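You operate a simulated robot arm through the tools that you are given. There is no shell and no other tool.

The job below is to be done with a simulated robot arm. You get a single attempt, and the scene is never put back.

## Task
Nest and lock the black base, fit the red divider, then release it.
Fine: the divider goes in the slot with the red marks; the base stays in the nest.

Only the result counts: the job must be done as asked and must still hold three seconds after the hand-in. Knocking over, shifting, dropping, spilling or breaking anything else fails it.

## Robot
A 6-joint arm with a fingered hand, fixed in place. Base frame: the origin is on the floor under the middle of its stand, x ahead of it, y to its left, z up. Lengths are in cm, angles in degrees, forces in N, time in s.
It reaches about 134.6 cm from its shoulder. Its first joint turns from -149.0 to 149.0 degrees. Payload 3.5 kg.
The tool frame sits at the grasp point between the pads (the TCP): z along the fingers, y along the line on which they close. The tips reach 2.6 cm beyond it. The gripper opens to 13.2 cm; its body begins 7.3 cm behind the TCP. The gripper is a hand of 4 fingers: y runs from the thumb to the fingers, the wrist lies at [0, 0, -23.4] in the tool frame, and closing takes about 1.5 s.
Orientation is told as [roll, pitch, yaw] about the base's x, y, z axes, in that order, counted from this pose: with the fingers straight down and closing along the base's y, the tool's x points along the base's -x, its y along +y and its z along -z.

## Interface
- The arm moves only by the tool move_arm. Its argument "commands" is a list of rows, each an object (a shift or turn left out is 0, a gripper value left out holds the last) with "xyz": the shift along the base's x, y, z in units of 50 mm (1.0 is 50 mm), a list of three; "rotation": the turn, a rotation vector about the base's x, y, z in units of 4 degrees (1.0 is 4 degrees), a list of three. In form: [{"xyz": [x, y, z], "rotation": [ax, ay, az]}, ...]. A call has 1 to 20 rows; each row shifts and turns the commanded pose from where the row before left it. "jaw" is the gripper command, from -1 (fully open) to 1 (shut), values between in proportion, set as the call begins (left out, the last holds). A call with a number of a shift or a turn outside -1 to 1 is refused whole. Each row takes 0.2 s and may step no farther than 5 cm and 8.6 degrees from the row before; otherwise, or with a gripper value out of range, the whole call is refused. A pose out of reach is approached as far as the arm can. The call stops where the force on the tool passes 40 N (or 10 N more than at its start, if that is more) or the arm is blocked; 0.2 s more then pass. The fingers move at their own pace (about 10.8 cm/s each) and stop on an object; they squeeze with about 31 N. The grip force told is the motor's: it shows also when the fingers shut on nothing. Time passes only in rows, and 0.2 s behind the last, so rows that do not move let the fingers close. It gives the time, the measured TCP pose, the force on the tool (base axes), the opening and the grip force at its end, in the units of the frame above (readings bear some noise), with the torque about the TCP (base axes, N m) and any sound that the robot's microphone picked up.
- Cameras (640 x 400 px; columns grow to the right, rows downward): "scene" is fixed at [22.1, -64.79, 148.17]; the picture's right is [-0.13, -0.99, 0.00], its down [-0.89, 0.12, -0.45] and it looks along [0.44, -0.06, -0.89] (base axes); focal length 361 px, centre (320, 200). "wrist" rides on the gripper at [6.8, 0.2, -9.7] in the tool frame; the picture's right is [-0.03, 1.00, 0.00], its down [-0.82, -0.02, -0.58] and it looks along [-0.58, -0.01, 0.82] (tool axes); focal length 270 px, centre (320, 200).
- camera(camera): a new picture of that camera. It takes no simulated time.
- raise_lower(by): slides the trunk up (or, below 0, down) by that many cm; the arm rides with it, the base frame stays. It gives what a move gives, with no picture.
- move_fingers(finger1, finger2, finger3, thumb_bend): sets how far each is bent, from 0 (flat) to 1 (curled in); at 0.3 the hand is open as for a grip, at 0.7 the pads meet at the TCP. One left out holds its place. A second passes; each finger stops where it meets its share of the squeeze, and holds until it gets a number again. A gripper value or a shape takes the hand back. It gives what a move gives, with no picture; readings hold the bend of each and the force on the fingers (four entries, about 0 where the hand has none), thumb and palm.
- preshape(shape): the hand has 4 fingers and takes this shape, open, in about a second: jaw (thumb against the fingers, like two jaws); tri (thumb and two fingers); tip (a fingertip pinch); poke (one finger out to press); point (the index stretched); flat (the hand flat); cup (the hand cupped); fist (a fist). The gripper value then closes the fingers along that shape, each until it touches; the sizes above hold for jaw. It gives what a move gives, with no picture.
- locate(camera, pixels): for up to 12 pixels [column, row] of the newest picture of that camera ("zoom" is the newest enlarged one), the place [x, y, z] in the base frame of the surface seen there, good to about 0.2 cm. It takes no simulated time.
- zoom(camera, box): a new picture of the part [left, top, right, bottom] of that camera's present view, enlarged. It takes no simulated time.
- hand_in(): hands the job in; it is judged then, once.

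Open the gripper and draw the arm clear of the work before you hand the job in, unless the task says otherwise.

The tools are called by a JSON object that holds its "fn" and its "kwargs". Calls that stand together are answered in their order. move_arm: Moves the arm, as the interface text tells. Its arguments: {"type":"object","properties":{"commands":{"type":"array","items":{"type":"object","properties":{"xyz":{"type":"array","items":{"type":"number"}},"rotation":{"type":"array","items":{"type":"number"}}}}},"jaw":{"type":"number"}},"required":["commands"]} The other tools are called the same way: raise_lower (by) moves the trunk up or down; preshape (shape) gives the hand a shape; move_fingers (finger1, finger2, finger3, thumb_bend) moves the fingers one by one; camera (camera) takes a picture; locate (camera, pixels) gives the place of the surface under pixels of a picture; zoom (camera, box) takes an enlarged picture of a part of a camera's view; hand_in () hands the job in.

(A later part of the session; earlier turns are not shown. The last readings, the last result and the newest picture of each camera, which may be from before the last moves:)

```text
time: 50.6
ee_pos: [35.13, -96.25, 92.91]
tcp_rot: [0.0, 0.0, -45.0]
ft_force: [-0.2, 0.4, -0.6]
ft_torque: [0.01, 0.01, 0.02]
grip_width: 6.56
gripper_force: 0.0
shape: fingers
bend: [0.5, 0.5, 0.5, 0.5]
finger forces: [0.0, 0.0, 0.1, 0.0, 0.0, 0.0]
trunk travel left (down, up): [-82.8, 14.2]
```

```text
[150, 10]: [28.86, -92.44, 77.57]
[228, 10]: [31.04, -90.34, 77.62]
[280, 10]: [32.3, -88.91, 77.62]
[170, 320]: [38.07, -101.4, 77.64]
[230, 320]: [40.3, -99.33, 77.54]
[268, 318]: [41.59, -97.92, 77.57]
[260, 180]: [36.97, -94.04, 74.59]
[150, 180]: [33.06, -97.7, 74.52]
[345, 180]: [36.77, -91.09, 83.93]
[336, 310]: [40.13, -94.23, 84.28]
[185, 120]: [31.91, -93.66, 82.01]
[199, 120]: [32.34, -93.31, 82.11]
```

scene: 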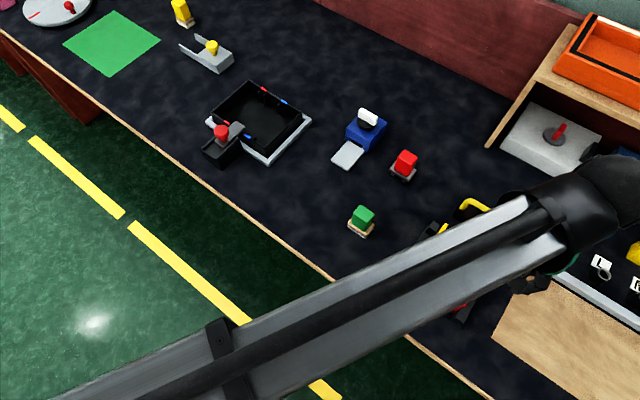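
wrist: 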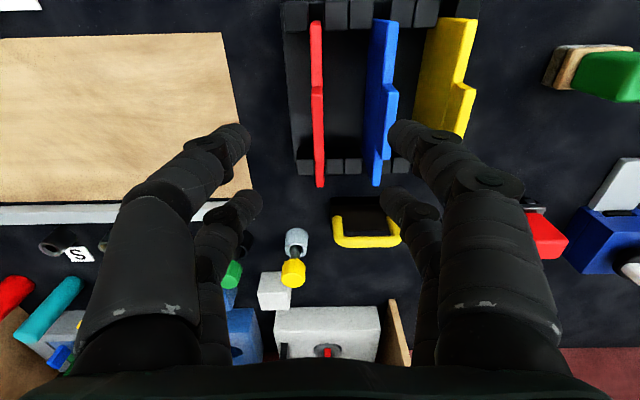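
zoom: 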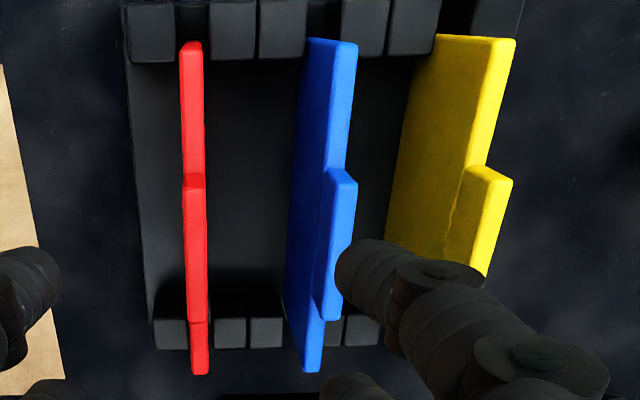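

The red divider's plane is at u≈−43.31 (thickness ≈0.75), centre v≈92.83, blue's plane 4.95 cm away, so I must descend with a narrow opening. I set the fingers to bend 0.63 (~2.4 cm), and nudge the hand onto the plane.

{"fn": "move_fingers", "kwargs": {"finger1": 0.63, "finger2": 0.63, "finger3": 0.63, "thumb_bend": 0.63}}

{"fn": "move_arm", "kwargs": {"commands": [{"xyz": [-0.055, 0.03, 0]}, {}]}}

{"fn": "camera", "kwargs": {"camera": "wrist"}}

```text
time: 51.6
ee_pos: [35.2, -96.16, 92.99]
tcp_rot: [0.0, 0.0, -45.0]
ft_force: [0.3, -0.3, -0.7]
ft_torque: [0.02, 0.0, -0.02]
grip_width: 2.36
gripper_force: 0.0
shape: fingers
bend: [0.63, 0.63, 0.63, 0.63]
finger forces: [0.0, 0.0, 0.0, 0.0, 0.1, 0.1]
trunk travel left (down, up): [-82.8, 14.2]
```

```text
time: 52.2
ee_pos: [34.84, -96.06, 93.0]
tcp_rot: [0.0, 0.0, -45.0]
ft_force: [0.3, -0.3, -0.2]
ft_torque: [0.02, 0.03, -0.01]
grip_width: 2.32
gripper_force: 0.2
shape: fingers
bend: [0.63, 0.63, 0.63, 0.63]
finger forces: [0.0, 0.0, 0.1, 0.1, 0.1, 0.1]
trunk travel left (down, up): [-82.8, 14.2]
```

```text
taken
```

wrist: 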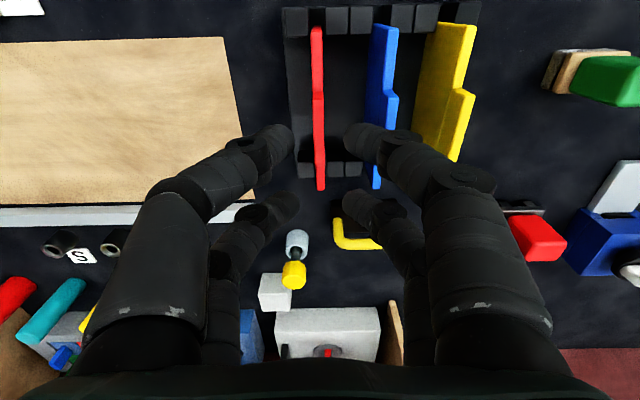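

The divider's line (column ≈318) sits mid-gap between the tips (295 and 345). I lower 6 cm, to have the tips just above the tab (84.3), and look.

{"fn": "raise_lower", "kwargs": {"by": -5.6}}

{"fn": "camera", "kwargs": {"camera": "wrist"}}

{"fn": "zoom", "kwargs": {"camera": "scene", "box": [380, 170, 540, 340]}}

```text
time: 53.2
ee_pos: [34.81, -95.98, 87.32]
tcp_rot: [0.0, 0.1, -45.0]
ft_force: [-0.1, 0.9, 0.4]
ft_torque: [-0.02, 0.01, 0.02]
grip_width: 2.34
gripper_force: 0.0
shape: fingers
bend: [0.63, 0.63, 0.63, 0.63]
finger forces: [0.0, 0.0, 0.1, 0.1, 0.0, 0.0]
trunk travel left (down, up): [-77.2, 19.8]
```

```text
taken
```

wrist: 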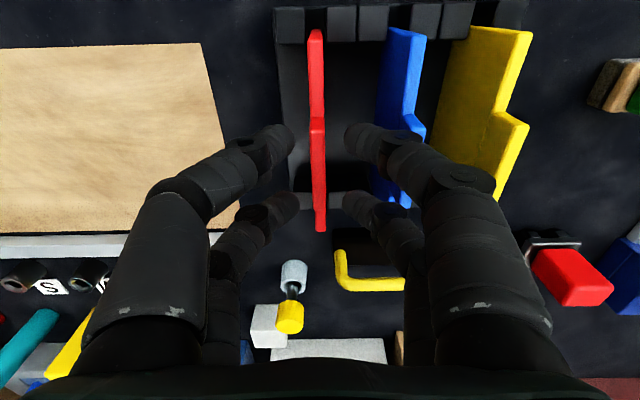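

```text
2.35 times, centred on (460, 255) of scene
```

zoom: 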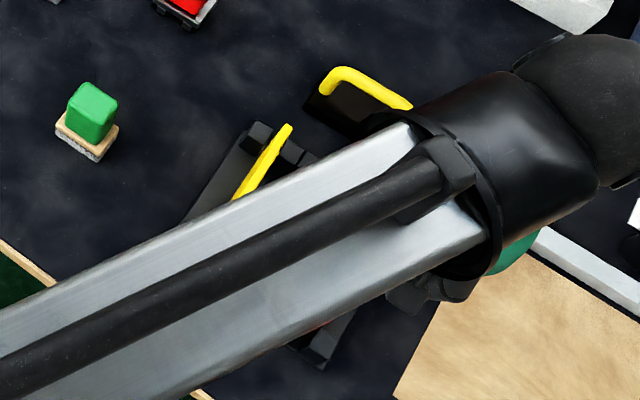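

Centred: red at column 317 with tips at 294 and 345. I lower 2.5 cm, then check forces before the last 1.5 cm.

{"fn": "raise_lower", "kwargs": {"by": -2.5}}

{"fn": "camera", "kwargs": {"camera": "wrist"}}

```text
time: 53.9
ee_pos: [34.8, -96.08, 84.85]
tcp_rot: [0.0, 0.0, -45.0]
ft_force: [0.2, 0.3, -1.0]
ft_torque: [0.04, -0.03, 0.0]
grip_width: 2.32
gripper_force: 0.0
shape: fingers
bend: [0.63, 0.63, 0.63, 0.63]
finger forces: [0.0, 0.0, 0.0, 0.1, 0.0, 0.1]
trunk travel left (down, up): [-74.7, 22.3]
```

```text
taken
```

wrist: 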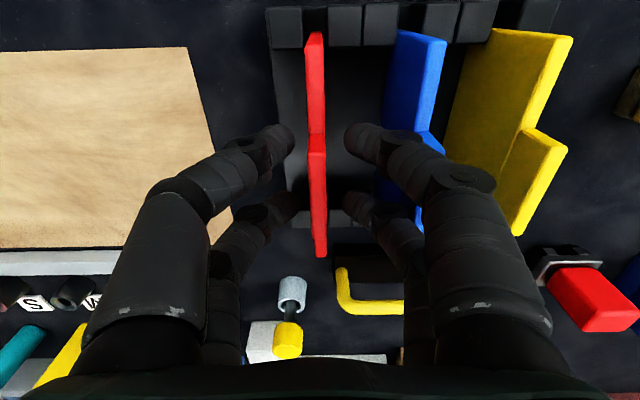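

No contact; red still centred between the tips. I lower another 1.5 cm to z≈83.3.

{"fn": "raise_lower", "kwargs": {"by": -1.5}}

{"fn": "camera", "kwargs": {"camera": "wrist"}}

```text
time: 54.5
ee_pos: [34.7, -96.1, 83.32]
tcp_rot: [0.0, 0.0, -45.0]
ft_force: [0.9, 0.0, 0.0]
ft_torque: [-0.02, 0.02, 0.04]
grip_width: 2.33
gripper_force: 0.0
shape: fingers
bend: [0.63, 0.63, 0.63, 0.63]
finger forces: [0.1, 0.0, 0.0, 0.0, 0.0, 0.1]
trunk travel left (down, up): [-73.2, 23.8]
```

```text
taken
```

wrist: 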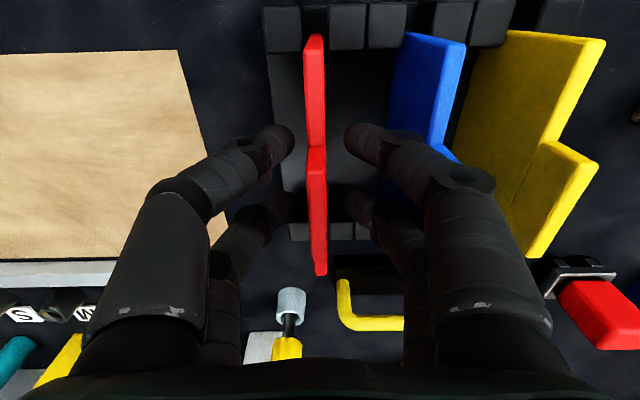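

The tips straddle the divider with no contact. I close the fingers (bend 0.8) to pinch it.

{"fn": "move_fingers", "kwargs": {"finger1": 0.8, "finger2": 0.8, "finger3": 0.8, "thumb_bend": 0.8}}

{"fn": "camera", "kwargs": {"camera": "wrist"}}

```text
time: 55.5
ee_pos: [34.88, -96.03, 83.23]
tcp_rot: [-0.1, 0.0, -45.0]
ft_force: [-0.2, -0.9, -0.5]
ft_torque: [0.04, -0.01, 0.09]
grip_width: 0.34
gripper_force: 21.8
shape: fingers
bend: [0.72, 0.73, 0.74, 0.72]
finger forces: [10.8, 10.9, 8.2, 0.0, 13.7, 0.1]
trunk travel left (down, up): [-73.2, 23.8]
```

```text
taken
```

wrist: 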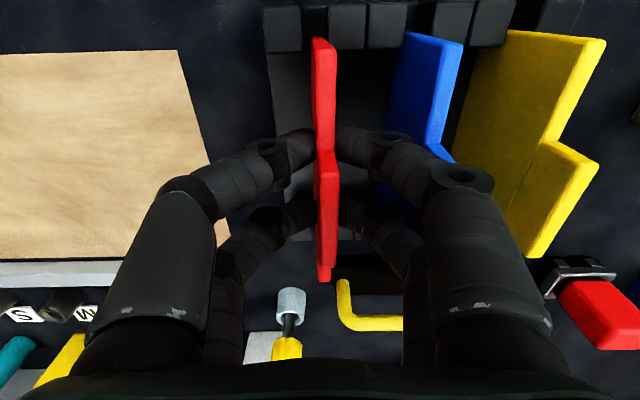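

The divider is pinched (≈22 N per side). I lift 1 cm and check that it comes along level.

{"fn": "raise_lower", "kwargs": {"by": 1}}

{"fn": "camera", "kwargs": {"camera": "wrist"}}

```text
time: 56.1
ee_pos: [34.73, -96.13, 84.27]
tcp_rot: [0.0, 0.0, -45.0]
ft_force: [-0.3, 0.8, 0.4]
ft_torque: [0.0, 0.01, 0.06]
grip_width: 0.36
gripper_force: 21.7
shape: fingers
bend: [0.72, 0.73, 0.74, 0.72]
finger forces: [10.9, 11.0, 8.5, 0.1, 13.3, 0.0]
trunk travel left (down, up): [-74.2, 22.8]
```

```text
taken
```

wrist: 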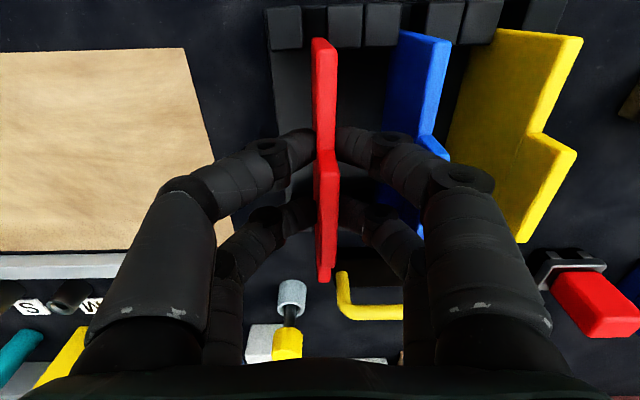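

The divider follows the hand rigidly. I raise 12 cm so its bottom (≈87.5) clears everything on the way.

{"fn": "raise_lower", "kwargs": {"by": 12}}

{"fn": "camera", "kwargs": {"camera": "wrist"}}

{"fn": "camera", "kwargs": {"camera": "scene"}}

```text
time: 57.6
ee_pos: [34.83, -96.07, 96.27]
tcp_rot: [0.0, 0.1, -45.0]
ft_force: [0.4, 0.1, -0.1]
ft_torque: [0.01, 0.02, 0.03]
grip_width: 0.35
gripper_force: 21.3
shape: fingers
bend: [0.72, 0.73, 0.74, 0.73]
finger forces: [11.3, 10.0, 9.0, 0.0, 12.3, 0.0]
trunk travel left (down, up): [-86.2, 10.8]
```

```text
taken
```

wrist: 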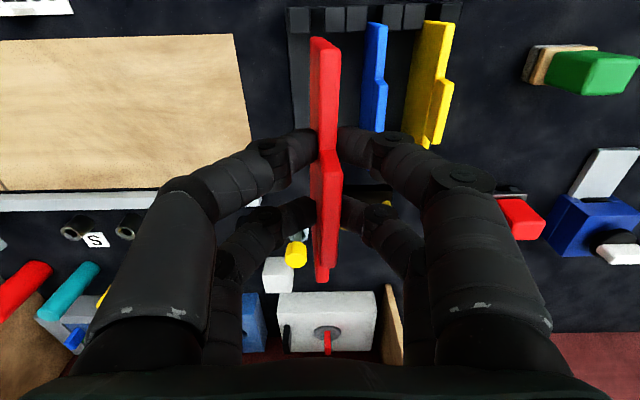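

```text
taken
```

scene: 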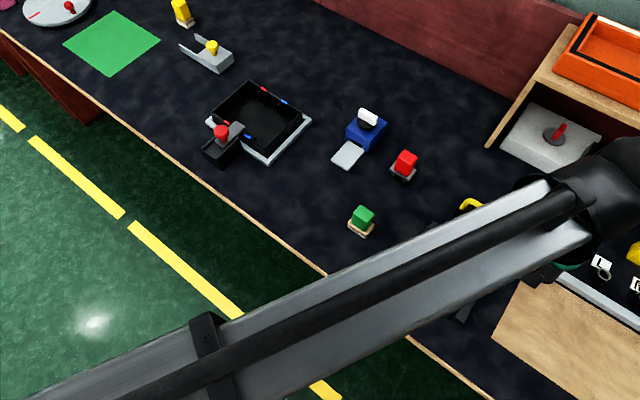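

I zoom on the held divider to check its tilt and pose in the hand.

{"fn": "zoom", "kwargs": {"camera": "wrist", "box": [270, 20, 390, 300]}}

```text
1.43 times, centred on (330, 160) of wrist
```

zoom: 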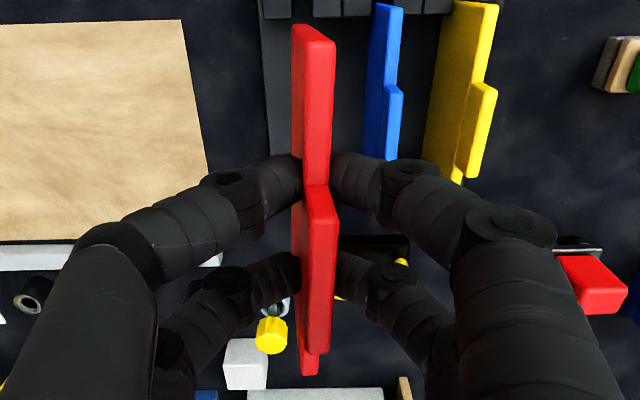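

I locate points across the divider's top edge and face, at rows 100 and 250, to compute its tilt.

{"fn": "locate", "kwargs": {"camera": "zoom", "pixels": [[296, 60], [296, 100], [305, 100], [315, 100], [328, 100], [331, 130], [320, 40], [298, 250], [308, 250], [330, 250], [320, 340], [308, 368]]}}

```text
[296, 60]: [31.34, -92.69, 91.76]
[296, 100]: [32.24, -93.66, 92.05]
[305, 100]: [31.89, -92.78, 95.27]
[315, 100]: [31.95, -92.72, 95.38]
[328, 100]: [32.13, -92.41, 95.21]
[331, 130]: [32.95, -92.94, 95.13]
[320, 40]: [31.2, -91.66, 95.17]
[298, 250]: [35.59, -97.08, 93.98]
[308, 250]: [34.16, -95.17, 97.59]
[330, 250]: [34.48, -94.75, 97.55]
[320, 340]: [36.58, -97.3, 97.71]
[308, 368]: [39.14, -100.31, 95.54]
```

The held divider leans: its top is ~5° toward +u relative to its bottom (and ~1° in yaw), with no vertical slip. I try tilting the hand +5° about the v axis (0.707,−0.707,0) to make the divider plumb.

{"fn": "move_arm", "kwargs": {"commands": [{"rotation": [0.3, -0.3, 0]}, {"rotation": [0.3, -0.3, 0]}, {"rotation": [0.3, -0.3, 0]}, {}]}}

{"fn": "zoom", "kwargs": {"camera": "wrist", "box": [270, 20, 390, 300]}}

```text
time: 58.6
ee_pos: [34.79, -96.03, 96.37]
tcp_rot: [5.1, 0.0, -45.0]
ft_force: [0.0, -0.4, -0.6]
ft_torque: [0.03, 0.01, -0.01]
grip_width: 0.33
gripper_force: 21.1
shape: fingers
bend: [0.72, 0.73, 0.74, 0.73]
finger forces: [11.2, 10.1, 9.1, 0.0, 12.3, 0.0]
trunk travel left (down, up): [-86.2, 10.8]
```

```text
1.43 times, centred on (330, 160) of wrist
```

zoom: 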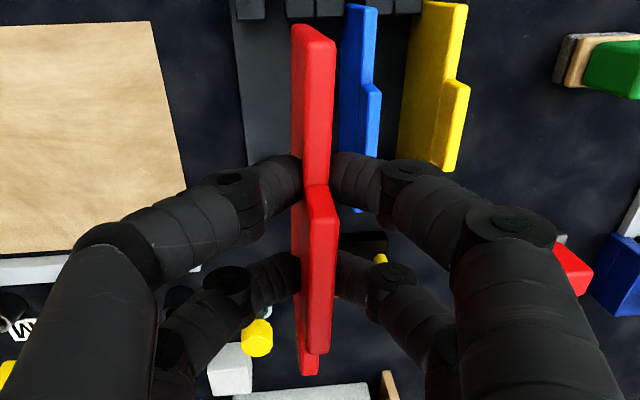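

The tilt command worked (roll 5.1°). I re-measure the divider's face and edge points to verify it is plumb.

{"fn": "locate", "kwargs": {"camera": "zoom", "pixels": [[296, 60], [296, 100], [306, 100], [315, 100], [328, 100], [331, 130], [320, 40], [298, 250], [309, 250], [330, 250], [320, 340], [308, 368]]}}

{"fn": "locate", "kwargs": {"camera": "zoom", "pixels": [[294, 40], [294, 80], [293, 120], [300, 80], [302, 120], [296, 240], [303, 300], [300, 340], [305, 340], [325, 200], [335, 220], [331, 300]]}}

```text
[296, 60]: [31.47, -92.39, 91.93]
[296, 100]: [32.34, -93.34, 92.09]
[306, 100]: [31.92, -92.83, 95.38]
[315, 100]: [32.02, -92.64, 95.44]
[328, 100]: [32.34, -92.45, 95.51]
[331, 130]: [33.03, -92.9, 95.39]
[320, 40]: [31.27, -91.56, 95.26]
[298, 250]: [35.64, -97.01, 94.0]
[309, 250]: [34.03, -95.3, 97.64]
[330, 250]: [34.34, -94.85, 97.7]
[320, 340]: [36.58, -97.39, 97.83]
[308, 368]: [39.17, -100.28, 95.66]
```

```text
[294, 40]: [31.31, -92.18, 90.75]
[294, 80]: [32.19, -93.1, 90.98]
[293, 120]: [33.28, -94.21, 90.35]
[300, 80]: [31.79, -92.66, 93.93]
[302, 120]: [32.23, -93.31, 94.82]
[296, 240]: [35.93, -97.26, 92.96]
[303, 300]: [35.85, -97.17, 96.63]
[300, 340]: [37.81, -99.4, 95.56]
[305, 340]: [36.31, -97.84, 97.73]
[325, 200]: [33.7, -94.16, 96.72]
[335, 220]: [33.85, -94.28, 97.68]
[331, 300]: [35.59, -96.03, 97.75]
```

The face is now plumb (u≈−43.06 from z 90.8 to 95.4), but there's a yaw error of ≈−3° and slight pitch ≈1.4°. I correct +3° yaw and +1.2° about û.

{"fn": "move_arm", "kwargs": {"commands": [{"rotation": [0.1, 0.1, 0.38]}, {"rotation": [0.1, 0.1, 0.38]}, {}]}}

{"fn": "zoom", "kwargs": {"camera": "wrist", "box": [270, 20, 390, 300]}}

{"fn": "locate", "kwargs": {"camera": "zoom", "pixels": [[296, 60], [294, 80], [302, 120], [309, 250], [330, 250], [320, 340], [320, 40], [315, 100], [296, 240], [300, 340], [305, 340], [308, 368]]}}

```text
time: 59.4
ee_pos: [34.76, -95.92, 96.36]
tcp_rot: [5.2, 1.2, -41.9]
ft_force: [-0.4, -0.2, -0.8]
ft_torque: [0.01, 0.03, 0.0]
grip_width: 0.35
gripper_force: 21.6
shape: fingers
bend: [0.72, 0.73, 0.74, 0.73]
finger forces: [11.2, 10.1, 9.1, 0.0, 12.2, 0.0]
trunk travel left (down, up): [-86.2, 10.8]
```

```text
1.43 times, centred on (330, 160) of wrist
```

zoom: 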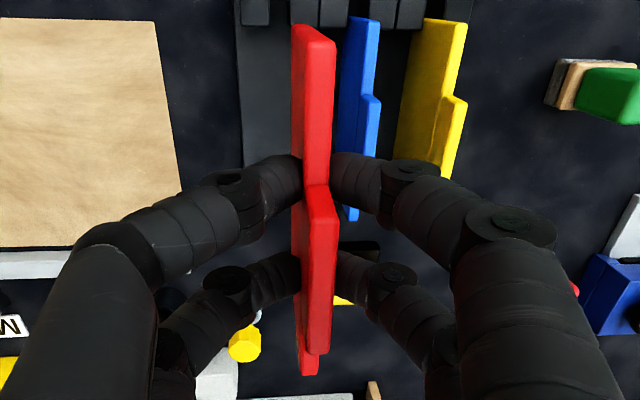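

```text
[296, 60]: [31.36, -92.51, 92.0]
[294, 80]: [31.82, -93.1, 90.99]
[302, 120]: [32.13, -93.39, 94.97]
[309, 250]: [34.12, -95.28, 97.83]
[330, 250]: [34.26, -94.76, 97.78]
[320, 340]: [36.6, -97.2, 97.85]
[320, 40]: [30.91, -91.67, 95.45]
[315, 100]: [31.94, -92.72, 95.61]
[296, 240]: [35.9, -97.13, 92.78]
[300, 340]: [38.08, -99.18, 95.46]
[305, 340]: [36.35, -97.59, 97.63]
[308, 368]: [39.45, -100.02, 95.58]
```

The divider is now aligned: face u≈−43.3 along its whole length and height, centre offset from the TCP ≈(+0.28 u, +0.25 v). I carry it to above the red slot, TCP target (84.69,−54.64).

{"fn": "move_arm", "kwargs": {"commands": [{"xyz": [0.6656, 0.5512, 0]}, {"xyz": [0.6656, 0.5512, 0]}, {"xyz": [0.6656, 0.5512, 0]}, {"xyz": [0.6656, 0.5512, 0]}, {"xyz": [0.6656, 0.5512, 0]}, {"xyz": [0.6656, 0.5512, 0]}, {"xyz": [0.6656, 0.5512, 0]}, {"xyz": [0.6656, 0.5512, 0]}, {"xyz": [0.6656, 0.5512, 0]}, {"xyz": [0.6656, 0.5512, 0]}, {"xyz": [0.6656, 0.5512, 0]}, {"xyz": [0.6656, 0.5512, 0]}, {"xyz": [0.6656, 0.5512, 0]}, {"xyz": [0.6656, 0.5512, 0]}, {"xyz": [0.6656, 0.5512, 0]}, {}]}}

{"fn": "camera", "kwargs": {"camera": "wrist"}}

{"fn": "zoom", "kwargs": {"camera": "scene", "box": [165, 20, 325, 175]}}

```text
time: 62.8
ee_pos: [84.98, -54.45, 96.41]
tcp_rot: [5.2, 1.1, -41.9]
ft_force: [0.0, -0.1, -0.1]
ft_torque: [-0.01, 0.01, -0.01]
grip_width: 0.33
gripper_force: 21.9
shape: fingers
bend: [0.72, 0.73, 0.74, 0.73]
finger forces: [11.3, 10.2, 9.3, 0.0, 12.2, 0.0]
trunk travel left (down, up): [-86.2, 10.8]
```

```text
taken
```

wrist: 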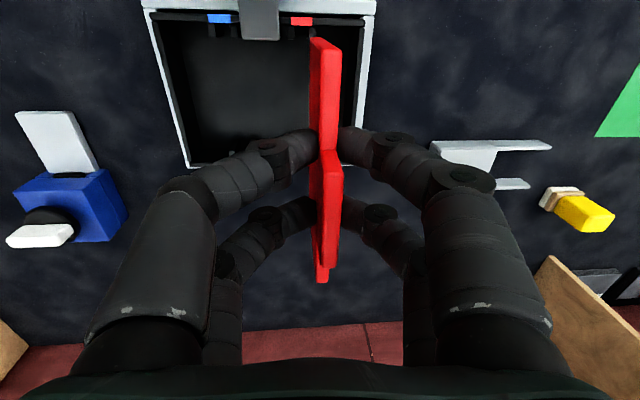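

```text
2.58 times, centred on (245, 98) of scene
```

zoom: 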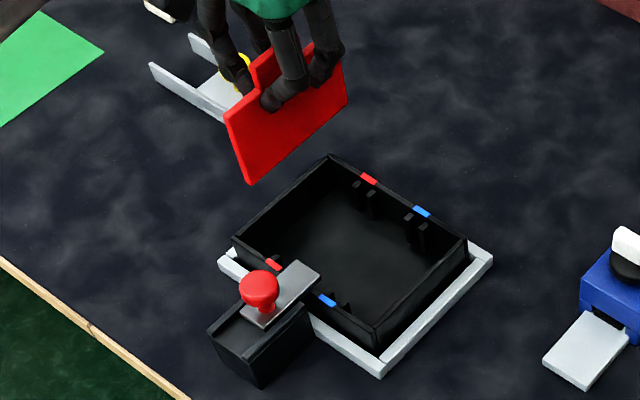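

The divider hangs above the base, upright. I zoom to measure its corners in the base frame.

{"fn": "zoom", "kwargs": {"camera": "scene", "box": [195, 25, 275, 100]}}

```text
5.33 times, centred on (235, 62) of scene
```

zoom: 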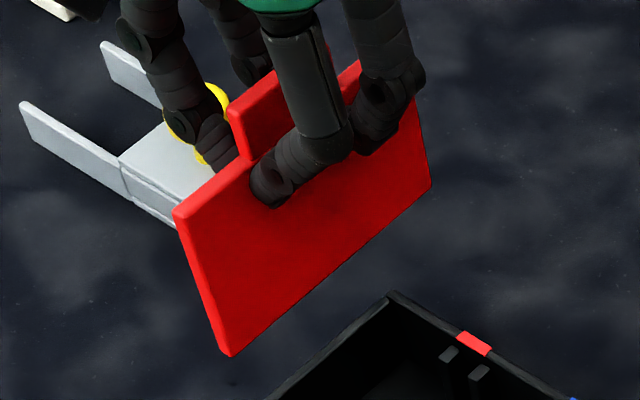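

The divider's face corners are near (178,215) top, (230,352) bottom near, (430,183) bottom far. I locate face points near these corners and the middle.

{"fn": "locate", "kwargs": {"camera": "zoom", "pixels": [[182, 220], [231, 350], [427, 184], [300, 280], [215, 300], [380, 210], [240, 230], [330, 190], [414, 110], [225, 354], [430, 180], [260, 325]]}}

{"fn": "zoom", "kwargs": {"camera": "scene", "box": [210, 70, 300, 145]}}

```text
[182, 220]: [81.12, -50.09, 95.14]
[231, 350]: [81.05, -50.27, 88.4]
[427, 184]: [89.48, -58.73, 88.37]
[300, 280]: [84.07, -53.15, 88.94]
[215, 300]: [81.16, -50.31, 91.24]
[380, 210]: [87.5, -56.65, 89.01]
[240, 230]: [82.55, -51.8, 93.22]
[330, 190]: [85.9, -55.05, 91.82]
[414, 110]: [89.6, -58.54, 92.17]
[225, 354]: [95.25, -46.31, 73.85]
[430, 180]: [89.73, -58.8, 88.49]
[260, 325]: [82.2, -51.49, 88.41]
```

```text
5.33 times, centred on (255, 108) of scene
```

zoom: 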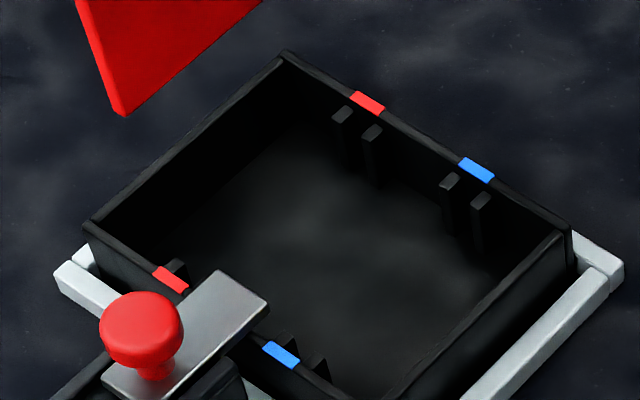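

The divider's −u face is at u≈21.82 (centre ≈22.1), v from 92.7 to 105.0, so I need about −0.6 in u. I locate the slot ribs and walls in this zoom to set the exact offset.

{"fn": "locate", "kwargs": {"camera": "zoom", "pixels": [[342, 113], [371, 131], [356, 117], [367, 103], [358, 95], [380, 108], [170, 279], [176, 265], [160, 285], [335, 108], [348, 116], [364, 127]]}}

{"fn": "zoom", "kwargs": {"camera": "scene", "box": [245, 80, 285, 105]}}

```text
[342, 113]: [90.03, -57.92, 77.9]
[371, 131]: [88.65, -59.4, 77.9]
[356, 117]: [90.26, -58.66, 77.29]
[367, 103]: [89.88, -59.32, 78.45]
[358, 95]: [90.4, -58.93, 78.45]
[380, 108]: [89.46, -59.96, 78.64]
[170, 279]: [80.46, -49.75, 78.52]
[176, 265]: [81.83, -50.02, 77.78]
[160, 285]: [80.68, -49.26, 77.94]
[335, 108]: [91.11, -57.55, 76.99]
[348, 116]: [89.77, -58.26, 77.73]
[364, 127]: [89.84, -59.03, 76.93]
```

```text
16.00 times, centred on (265, 92) of scene
```

zoom: 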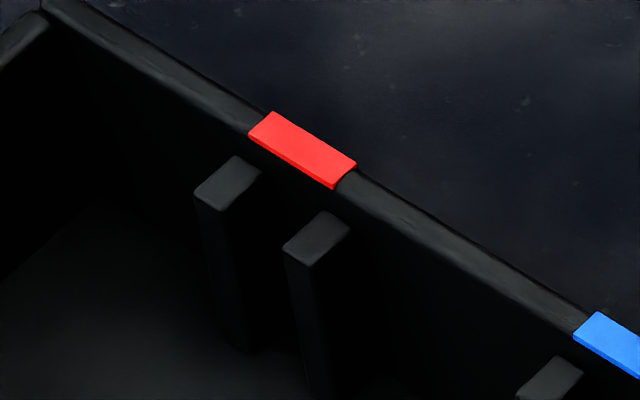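

I locate the facing edges of the two ribs in this 16× zoom: rib 1's right edge (240,190) and rib 2's left edge (307,230).

{"fn": "locate", "kwargs": {"camera": "zoom", "pixels": [[228, 182], [235, 190], [250, 178], [215, 190], [318, 238], [304, 236], [322, 222], [310, 250], [300, 150], [260, 135], [345, 170], [420, 225]]}}

{"fn": "locate", "kwargs": {"camera": "zoom", "pixels": [[270, 190], [280, 200], [310, 180], [262, 130], [320, 163], [298, 160], [440, 235], [430, 250], [230, 300], [300, 320]]}}

```text
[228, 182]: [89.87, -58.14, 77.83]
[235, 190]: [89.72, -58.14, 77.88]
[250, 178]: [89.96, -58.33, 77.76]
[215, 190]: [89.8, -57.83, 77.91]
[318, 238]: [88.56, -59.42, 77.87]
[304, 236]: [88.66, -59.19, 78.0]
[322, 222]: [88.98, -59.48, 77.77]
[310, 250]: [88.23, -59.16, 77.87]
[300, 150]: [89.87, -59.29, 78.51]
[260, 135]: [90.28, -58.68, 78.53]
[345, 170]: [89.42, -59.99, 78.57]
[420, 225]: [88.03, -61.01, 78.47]
```

```text
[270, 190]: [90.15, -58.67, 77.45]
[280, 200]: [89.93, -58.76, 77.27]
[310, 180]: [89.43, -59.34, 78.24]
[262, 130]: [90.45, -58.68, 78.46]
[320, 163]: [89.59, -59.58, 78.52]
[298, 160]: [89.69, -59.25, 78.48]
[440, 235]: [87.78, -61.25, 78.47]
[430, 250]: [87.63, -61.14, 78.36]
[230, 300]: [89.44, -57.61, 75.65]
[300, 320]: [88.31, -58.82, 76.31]
```

The slot centre is u≈21.55 between walls v≈92.35–105.2, so the 12.3 cm divider has ~0.25 cm play at each end. I shift Δu≈−0.6, Δv≈−0.06 and lower 8 cm (bottom ≈80.3, above the rim).

{"fn": "move_arm", "kwargs": {"commands": [{"xyz": [-0.0933, -0.0764, 0]}, {}, {}]}}

{"fn": "raise_lower", "kwargs": {"by": -8}}

{"fn": "zoom", "kwargs": {"camera": "scene", "box": [205, 60, 295, 140]}}

```text
time: 63.6
ee_pos: [84.37, -54.95, 96.45]
tcp_rot: [5.1, 1.1, -42.0]
ft_force: [0.1, 0.4, -0.6]
ft_torque: [-0.03, -0.02, 0.01]
grip_width: 0.32
gripper_force: 21.0
shape: fingers
bend: [0.72, 0.73, 0.74, 0.73]
finger forces: [11.2, 10.1, 9.3, 0.0, 12.2, 0.0]
trunk travel left (down, up): [-86.2, 10.8]
```

```text
time: 64.8
ee_pos: [84.39, -54.86, 88.38]
tcp_rot: [5.1, 1.1, -42.0]
ft_force: [-0.8, -0.2, -0.2]
ft_torque: [0.05, -0.03, -0.03]
grip_width: 0.34
gripper_force: 21.8
shape: fingers
bend: [0.72, 0.73, 0.74, 0.73]
finger forces: [11.3, 10.2, 9.4, 0.1, 12.2, 0.0]
trunk travel left (down, up): [-78.2, 18.8]
```

```text
5.00 times, centred on (250, 100) of scene
```

zoom: 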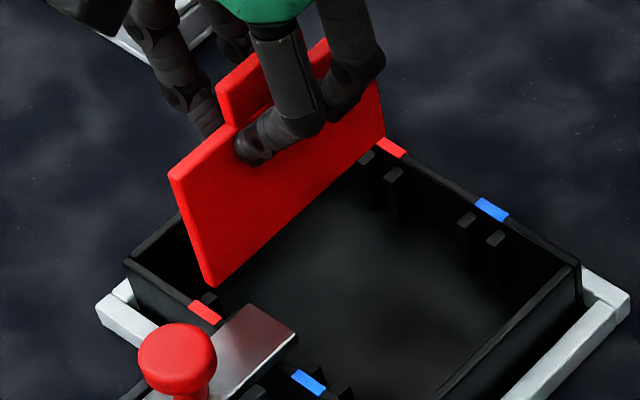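

The divider's bottom hovers just above the rim. I locate its bottom corners and the red marks for a relative check.

{"fn": "locate", "kwargs": {"camera": "zoom", "pixels": [[212, 281], [200, 260], [240, 250], [300, 200], [350, 160], [375, 142], [174, 182], [205, 312], [391, 148], [381, 100], [368, 158], [395, 174]]}}

{"fn": "camera", "kwargs": {"camera": "wrist"}}

```text
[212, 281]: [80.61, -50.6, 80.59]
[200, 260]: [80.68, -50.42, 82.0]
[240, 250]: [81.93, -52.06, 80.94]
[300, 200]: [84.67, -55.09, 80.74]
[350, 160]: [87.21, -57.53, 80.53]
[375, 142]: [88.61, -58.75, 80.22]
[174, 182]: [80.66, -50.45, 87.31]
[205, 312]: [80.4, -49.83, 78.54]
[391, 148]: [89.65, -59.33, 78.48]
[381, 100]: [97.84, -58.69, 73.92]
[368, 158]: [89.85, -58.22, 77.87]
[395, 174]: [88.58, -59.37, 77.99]
```

```text
taken
```

wrist: 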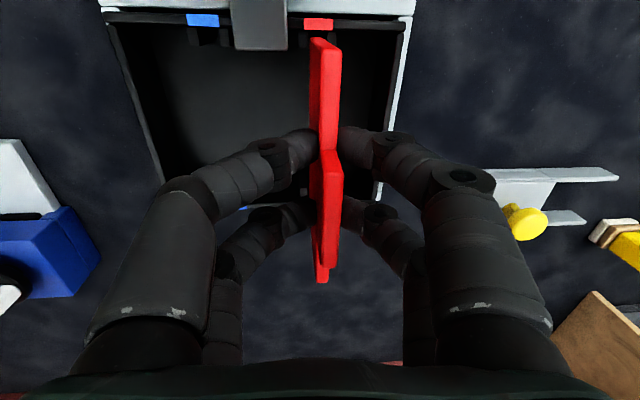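

The bottom's centre is u≈21.43 versus slot ≈21.53, v fits. I check it in the wrist close-up against the near red mark and ribs.

{"fn": "zoom", "kwargs": {"camera": "wrist", "box": [260, 0, 400, 90]}}

{"fn": "zoom", "kwargs": {"camera": "scene", "box": [225, 105, 265, 140]}}

```text
4.44 times, centred on (330, 45) of wrist
```

zoom: 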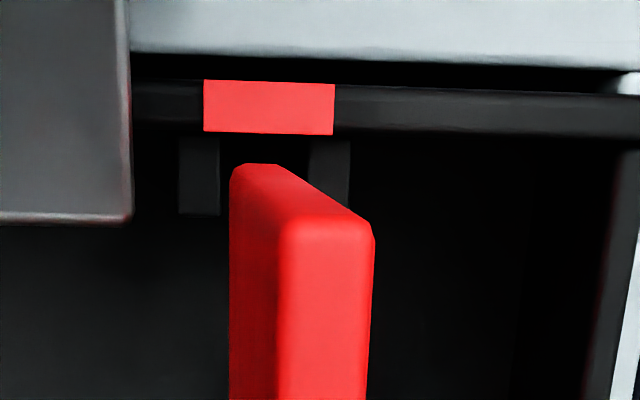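

```text
11.43 times, centred on (245, 122) of scene
```

zoom: 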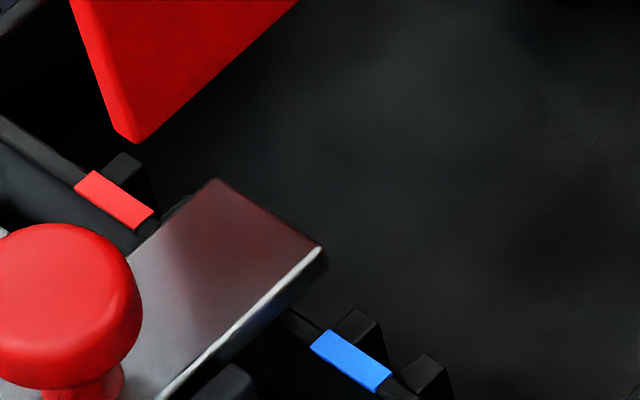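

Both views show the divider's bottom lined up with the slot within ~1 mm. I add +0.08 in u and lower 2 cm, so its bottom just passes the rim, and check the force.

{"fn": "move_arm", "kwargs": {"commands": [{"xyz": [0.0113, 0.0113, 0]}, {}]}}

{"fn": "raise_lower", "kwargs": {"by": -2}}

{"fn": "zoom", "kwargs": {"camera": "wrist", "box": [260, 0, 400, 90]}}

{"fn": "zoom", "kwargs": {"camera": "scene", "box": [205, 70, 295, 145]}}

```text
time: 65.4
ee_pos: [84.54, -54.92, 88.42]
tcp_rot: [5.1, 1.1, -41.9]
ft_force: [-0.6, 0.7, -0.3]
ft_torque: [-0.01, 0.01, 0.01]
grip_width: 0.35
gripper_force: 21.9
shape: fingers
bend: [0.72, 0.73, 0.74, 0.73]
finger forces: [11.4, 10.2, 9.3, 0.0, 12.2, 0.0]
trunk travel left (down, up): [-78.2, 18.8]
```

```text
time: 66.1
ee_pos: [84.42, -54.82, 86.36]
tcp_rot: [5.1, 1.1, -42.0]
ft_force: [-0.4, 0.2, -0.3]
ft_torque: [0.02, -0.01, 0.0]
grip_width: 0.35
gripper_force: 22.2
shape: fingers
bend: [0.72, 0.73, 0.74, 0.73]
finger forces: [11.3, 10.2, 9.3, 0.1, 12.1, 0.0]
trunk travel left (down, up): [-76.2, 20.8]
```

```text
4.44 times, centred on (330, 45) of wrist
```

zoom: 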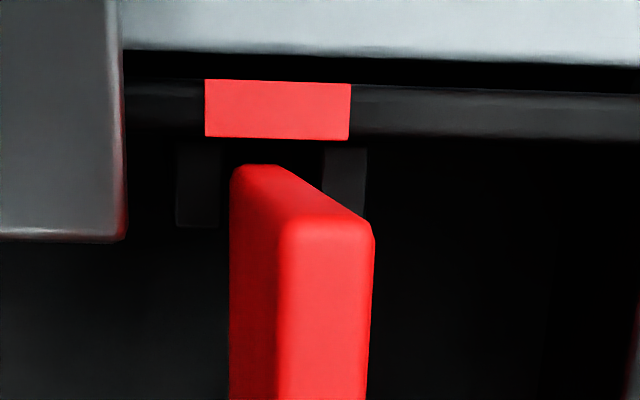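

```text
5.33 times, centred on (250, 108) of scene
```

zoom: 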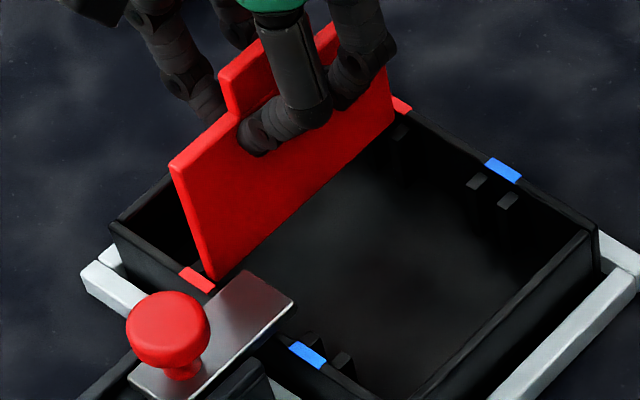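

No contact. In the wrist view the divider's bottom spans columns 230–293 in the gap 220–323, so it should move ≈+0.1 in u. I check the far end in the scene close-up.

{"fn": "zoom", "kwargs": {"camera": "scene", "box": [262, 75, 292, 100]}}

{"fn": "zoom", "kwargs": {"camera": "wrist", "box": [270, 170, 370, 300]}}

```text
16.00 times, centred on (277, 88) of scene
```

zoom: 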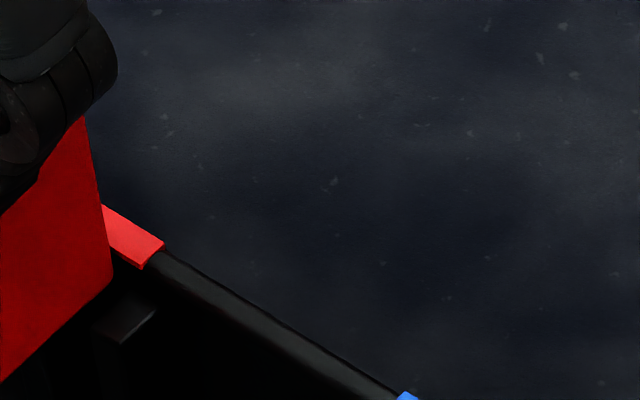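

```text
3.08 times, centred on (320, 235) of wrist
```

zoom: 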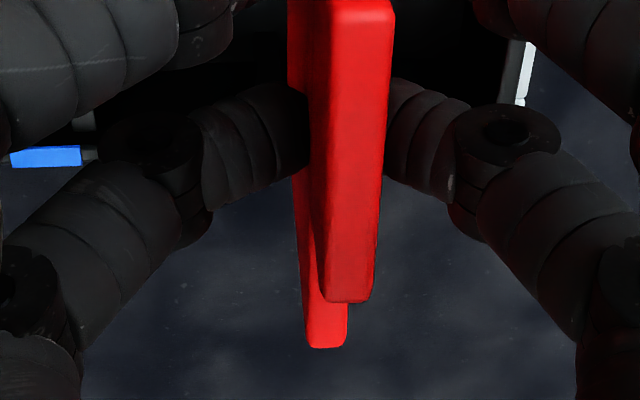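

I locate the divider's far bottom corner (110,279) and the neighbouring rib's edges (95,328),(128,296),(125,318) for a direct comparison.

{"fn": "zoom", "kwargs": {"camera": "scene", "box": [262, 75, 292, 100]}}

{"fn": "locate", "kwargs": {"camera": "zoom", "pixels": [[108, 278], [95, 290], [60, 322], [128, 298], [98, 328], [125, 318], [148, 308], [135, 238], [160, 246], [106, 215], [20, 355], [100, 200]]}}

```text
16.00 times, centred on (277, 88) of scene
```

zoom: 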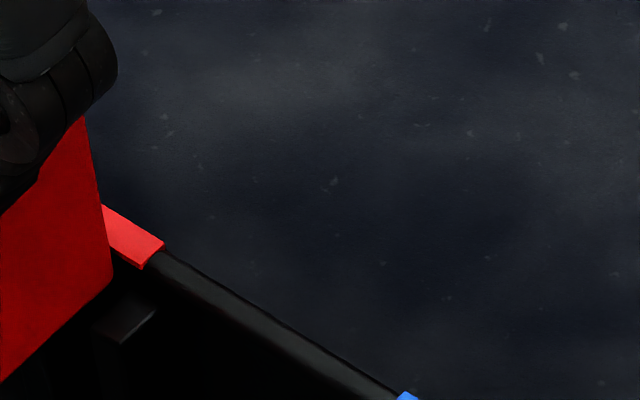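

```text
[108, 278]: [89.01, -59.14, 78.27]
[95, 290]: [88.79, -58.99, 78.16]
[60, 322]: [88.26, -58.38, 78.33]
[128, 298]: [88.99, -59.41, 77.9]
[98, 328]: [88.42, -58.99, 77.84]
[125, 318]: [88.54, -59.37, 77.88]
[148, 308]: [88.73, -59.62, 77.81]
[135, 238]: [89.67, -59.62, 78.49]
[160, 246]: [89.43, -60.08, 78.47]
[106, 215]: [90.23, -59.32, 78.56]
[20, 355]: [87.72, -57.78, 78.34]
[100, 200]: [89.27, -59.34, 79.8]
```

At the far end the divider's −u face is u≈21.1 versus rib edge ≈20.93, so the same +0.12 shift suits both ends. I apply it and lower 1 cm into the slot.

{"fn": "move_arm", "kwargs": {"commands": [{"xyz": [0.017, 0.017, 0]}, {}]}}

{"fn": "raise_lower", "kwargs": {"by": -1}}

{"fn": "zoom", "kwargs": {"camera": "wrist", "box": [260, 0, 400, 90]}}

{"fn": "zoom", "kwargs": {"camera": "scene", "box": [205, 70, 295, 145]}}

```text
time: 66.7
ee_pos: [84.37, -54.72, 86.47]
tcp_rot: [5.1, 1.1, -42.0]
ft_force: [0.8, 0.0, -1.0]
ft_torque: [-0.02, -0.01, -0.04]
grip_width: 0.33
gripper_force: 21.5
shape: fingers
bend: [0.72, 0.73, 0.74, 0.73]
finger forces: [11.2, 10.2, 9.2, 0.0, 12.2, 0.1]
trunk travel left (down, up): [-76.2, 20.8]
```

```text
time: 67.2
ee_pos: [84.32, -54.78, 85.38]
tcp_rot: [5.1, 1.1, -42.1]
ft_force: [-0.9, 0.3, -0.8]
ft_torque: [-0.02, 0.01, 0.0]
grip_width: 0.33
gripper_force: 21.9
shape: fingers
bend: [0.72, 0.73, 0.74, 0.73]
finger forces: [11.4, 10.3, 9.4, 0.0, 12.2, 0.1]
trunk travel left (down, up): [-75.2, 21.8]
```

```text
4.44 times, centred on (330, 45) of wrist
```

zoom: 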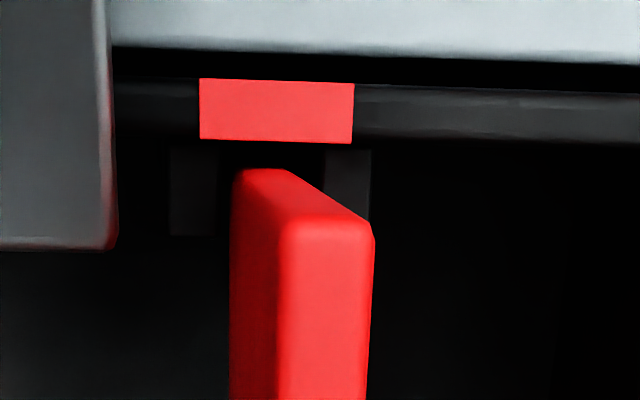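

```text
5.33 times, centred on (250, 108) of scene
```

zoom: 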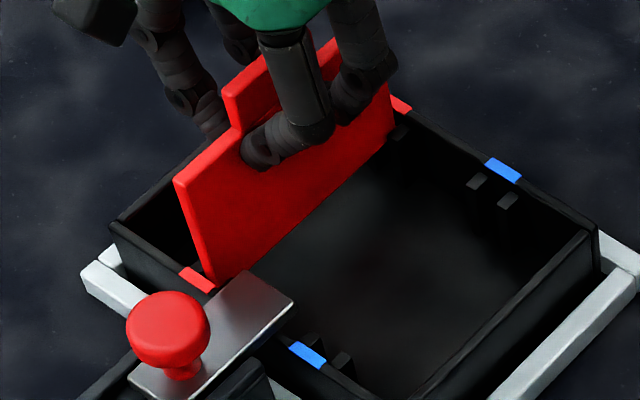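

The bottom (≈77.3) is now between the ribs with no contact force. I lower another 1.3 cm.

{"fn": "raise_lower", "kwargs": {"by": -1.3}}

{"fn": "zoom", "kwargs": {"camera": "scene", "box": [205, 70, 295, 145]}}

```text
time: 67.9
ee_pos: [84.55, -54.87, 84.15]
tcp_rot: [5.1, 1.0, -42.0]
ft_force: [0.0, -0.2, -0.3]
ft_torque: [0.0, -0.02, -0.01]
grip_width: 0.34
gripper_force: 21.4
shape: fingers
bend: [0.72, 0.73, 0.74, 0.73]
finger forces: [11.3, 10.2, 9.3, 0.0, 12.2, 0.0]
trunk travel left (down, up): [-73.9, 23.1]
```

```text
5.33 times, centred on (250, 108) of scene
```

zoom: 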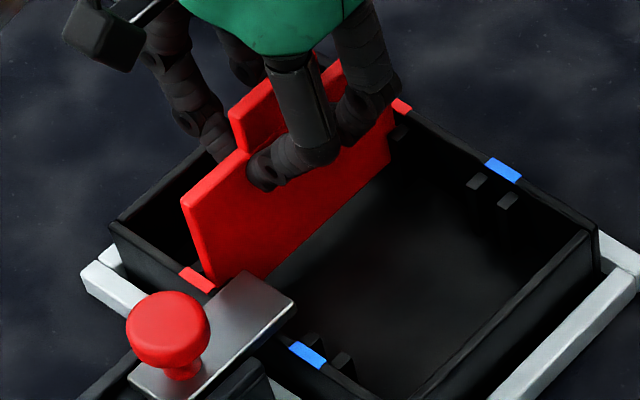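

Still free of contact, sinking behind the red mark at (197,278). I lower 1 cm more (bottom ≈75).

{"fn": "raise_lower", "kwargs": {"by": -1}}

```text
time: 68.4
ee_pos: [84.46, -54.79, 83.1]
tcp_rot: [5.2, 1.0, -42.0]
ft_force: [1.0, 0.4, 0.4]
ft_torque: [0.0, 0.0, 0.0]
grip_width: 0.33
gripper_force: 21.7
shape: fingers
bend: [0.72, 0.73, 0.74, 0.73]
finger forces: [11.4, 10.2, 9.3, 0.0, 12.3, 0.0]
trunk travel left (down, up): [-72.9, 24.1]
```

No contact yet; I lower 0.35 cm more and watch the vertical force.

{"fn": "raise_lower", "kwargs": {"by": -0.35}}

{"fn": "zoom", "kwargs": {"camera": "scene", "box": [205, 70, 295, 145]}}

```text
time: 69.0
ee_pos: [84.37, -54.63, 82.82]
tcp_rot: [5.2, 1.0, -41.9]
ft_force: [0.6, -1.5, 6.7]
ft_torque: [0.0, -0.03, 0.03]
grip_width: 0.31
gripper_force: 22.8
shape: fingers
bend: [0.73, 0.73, 0.74, 0.74]
finger forces: [12.2, 11.3, 9.8, 0.0, 13.6, 0.0]
trunk travel left (down, up): [-72.5, 24.5]
```

```text
5.33 times, centred on (250, 108) of scene
```

zoom: 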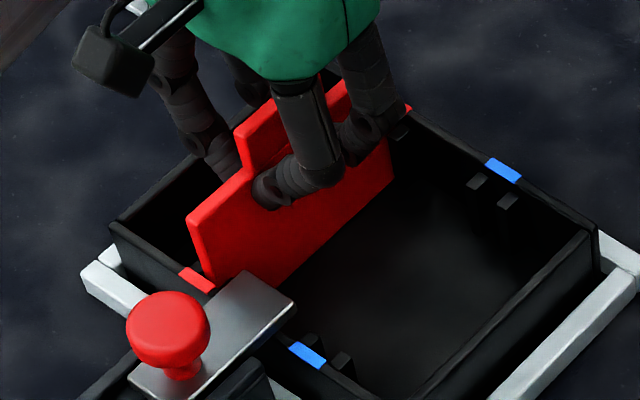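

Contact at +6.7 N. I locate the divider's top and lower visible edge to verify it has reached the floor (74.55).

{"fn": "locate", "kwargs": {"camera": "zoom", "pixels": [[195, 218], [245, 135], [300, 258], [340, 225], [380, 190], [290, 275], [395, 185], [265, 255], [380, 150], [215, 255]]}}

{"fn": "camera", "kwargs": {"camera": "wrist"}}

```text
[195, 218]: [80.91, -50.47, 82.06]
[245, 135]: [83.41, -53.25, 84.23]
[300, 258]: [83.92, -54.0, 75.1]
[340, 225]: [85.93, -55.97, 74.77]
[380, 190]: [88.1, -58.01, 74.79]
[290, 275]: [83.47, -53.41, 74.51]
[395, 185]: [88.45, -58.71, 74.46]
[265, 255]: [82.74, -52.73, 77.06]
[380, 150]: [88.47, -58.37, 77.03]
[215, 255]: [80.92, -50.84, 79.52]
```

```text
taken
```

wrist: 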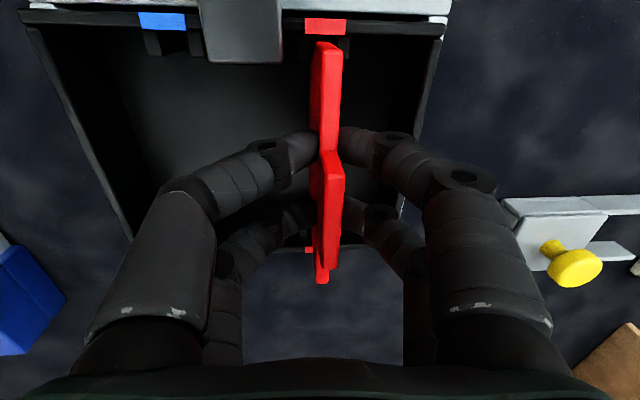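

The divider's lower edge is at z≈74.8 on the floor and its top at 82.06, so it is fully seated in the red slot. I open the fingers to 0.58 to release it.

{"fn": "move_fingers", "kwargs": {"finger1": 0.57, "finger2": 0.57, "finger3": 0.57, "thumb_bend": 0.57}}

{"fn": "camera", "kwargs": {"camera": "wrist"}}

{"fn": "zoom", "kwargs": {"camera": "scene", "box": [205, 70, 295, 145]}}

```text
time: 70.0
ee_pos: [84.52, -54.78, 82.68]
tcp_rot: [4.9, 1.1, -42.0]
ft_force: [-0.3, -0.5, -0.1]
ft_torque: [-0.02, 0.01, 0.0]
grip_width: 4.51
gripper_force: 0.1
shape: fingers
bend: [0.56, 0.56, 0.56, 0.56]
finger forces: [0.0, 0.0, 0.0, 0.0, 0.1, 0.1]
trunk travel left (down, up): [-72.5, 24.5]
```

```text
taken
```

wrist: 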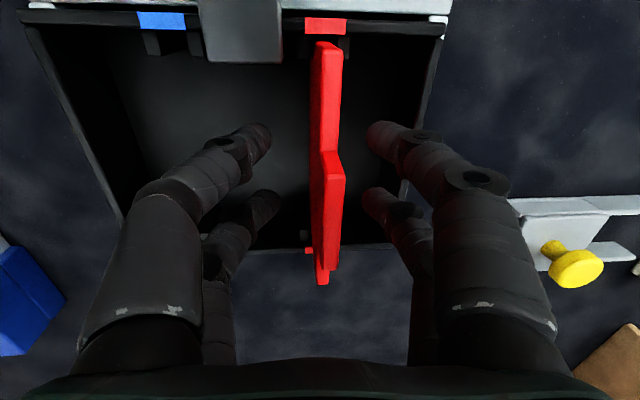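

```text
5.33 times, centred on (250, 108) of scene
```

zoom: 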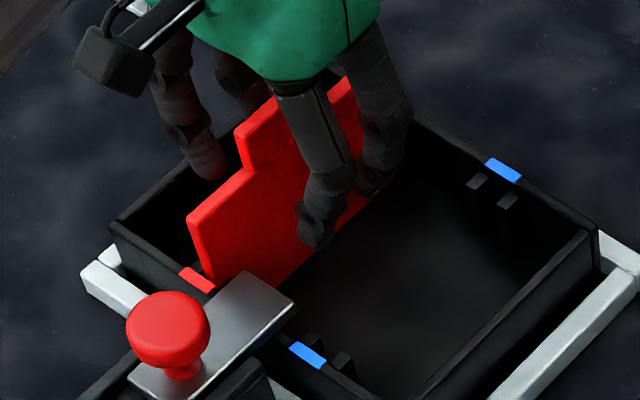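

The divider stands free in the red slot with the fingers clear on both sides (columns 270 and 365 versus 315–345). I raise the hand 10 cm.

{"fn": "raise_lower", "kwargs": {"by": 10}}

{"fn": "zoom", "kwargs": {"camera": "scene", "box": [195, 65, 325, 175]}}

{"fn": "camera", "kwargs": {"camera": "wrist"}}

```text
time: 71.3
ee_pos: [84.55, -54.85, 92.87]
tcp_rot: [5.1, 1.1, -41.9]
ft_force: [0.5, -0.4, -0.6]
ft_torque: [0.03, 0.0, -0.04]
grip_width: 4.49
gripper_force: 0.1
shape: fingers
bend: [0.56, 0.56, 0.56, 0.56]
finger forces: [0.1, 0.0, 0.0, 0.0, 0.1, 0.0]
trunk travel left (down, up): [-82.5, 14.5]
```

```text
3.64 times, centred on (260, 120) of scene
```

zoom: 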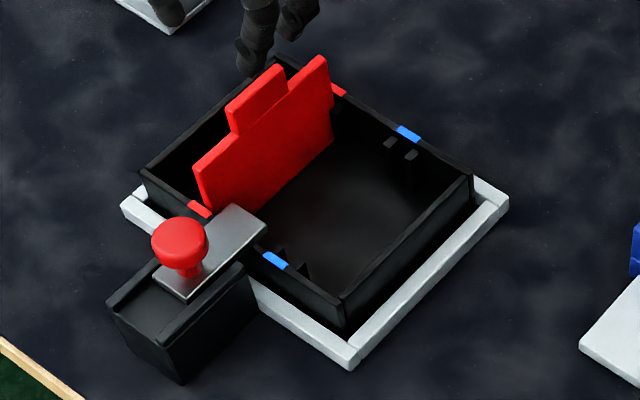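

```text
taken
```

wrist: 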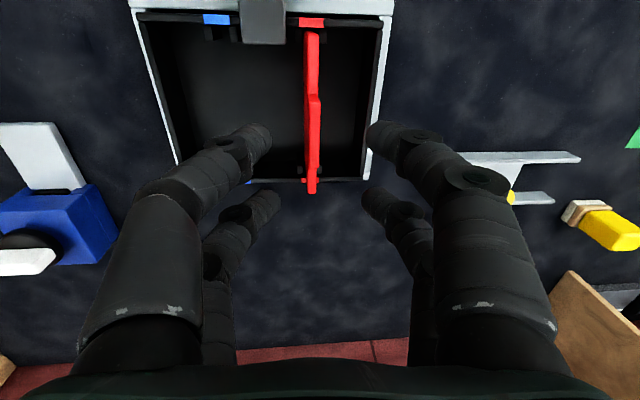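

The divider stands in the red slot. I check its seating by locating its top edge at both ends, its face, and the lock plate.

{"fn": "locate", "kwargs": {"camera": "zoom", "pixels": [[198, 165], [318, 62], [232, 108], [280, 70], [212, 205], [330, 135], [260, 175], [200, 209], [339, 90], [250, 215], [180, 232], [222, 190]]}}

{"fn": "zoom", "kwargs": {"camera": "wrist", "box": [240, 0, 400, 200]}}

```text
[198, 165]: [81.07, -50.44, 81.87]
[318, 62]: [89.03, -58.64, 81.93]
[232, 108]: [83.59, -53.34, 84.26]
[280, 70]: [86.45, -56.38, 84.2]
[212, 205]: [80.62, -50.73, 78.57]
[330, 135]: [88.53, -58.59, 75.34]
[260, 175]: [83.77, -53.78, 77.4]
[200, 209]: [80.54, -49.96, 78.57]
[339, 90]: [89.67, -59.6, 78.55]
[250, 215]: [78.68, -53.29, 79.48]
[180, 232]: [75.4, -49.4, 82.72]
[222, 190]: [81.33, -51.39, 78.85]
```

```text
2.00 times, centred on (320, 100) of wrist
```

zoom: 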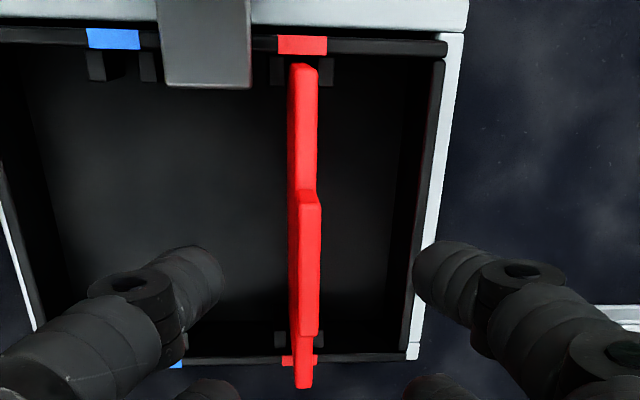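

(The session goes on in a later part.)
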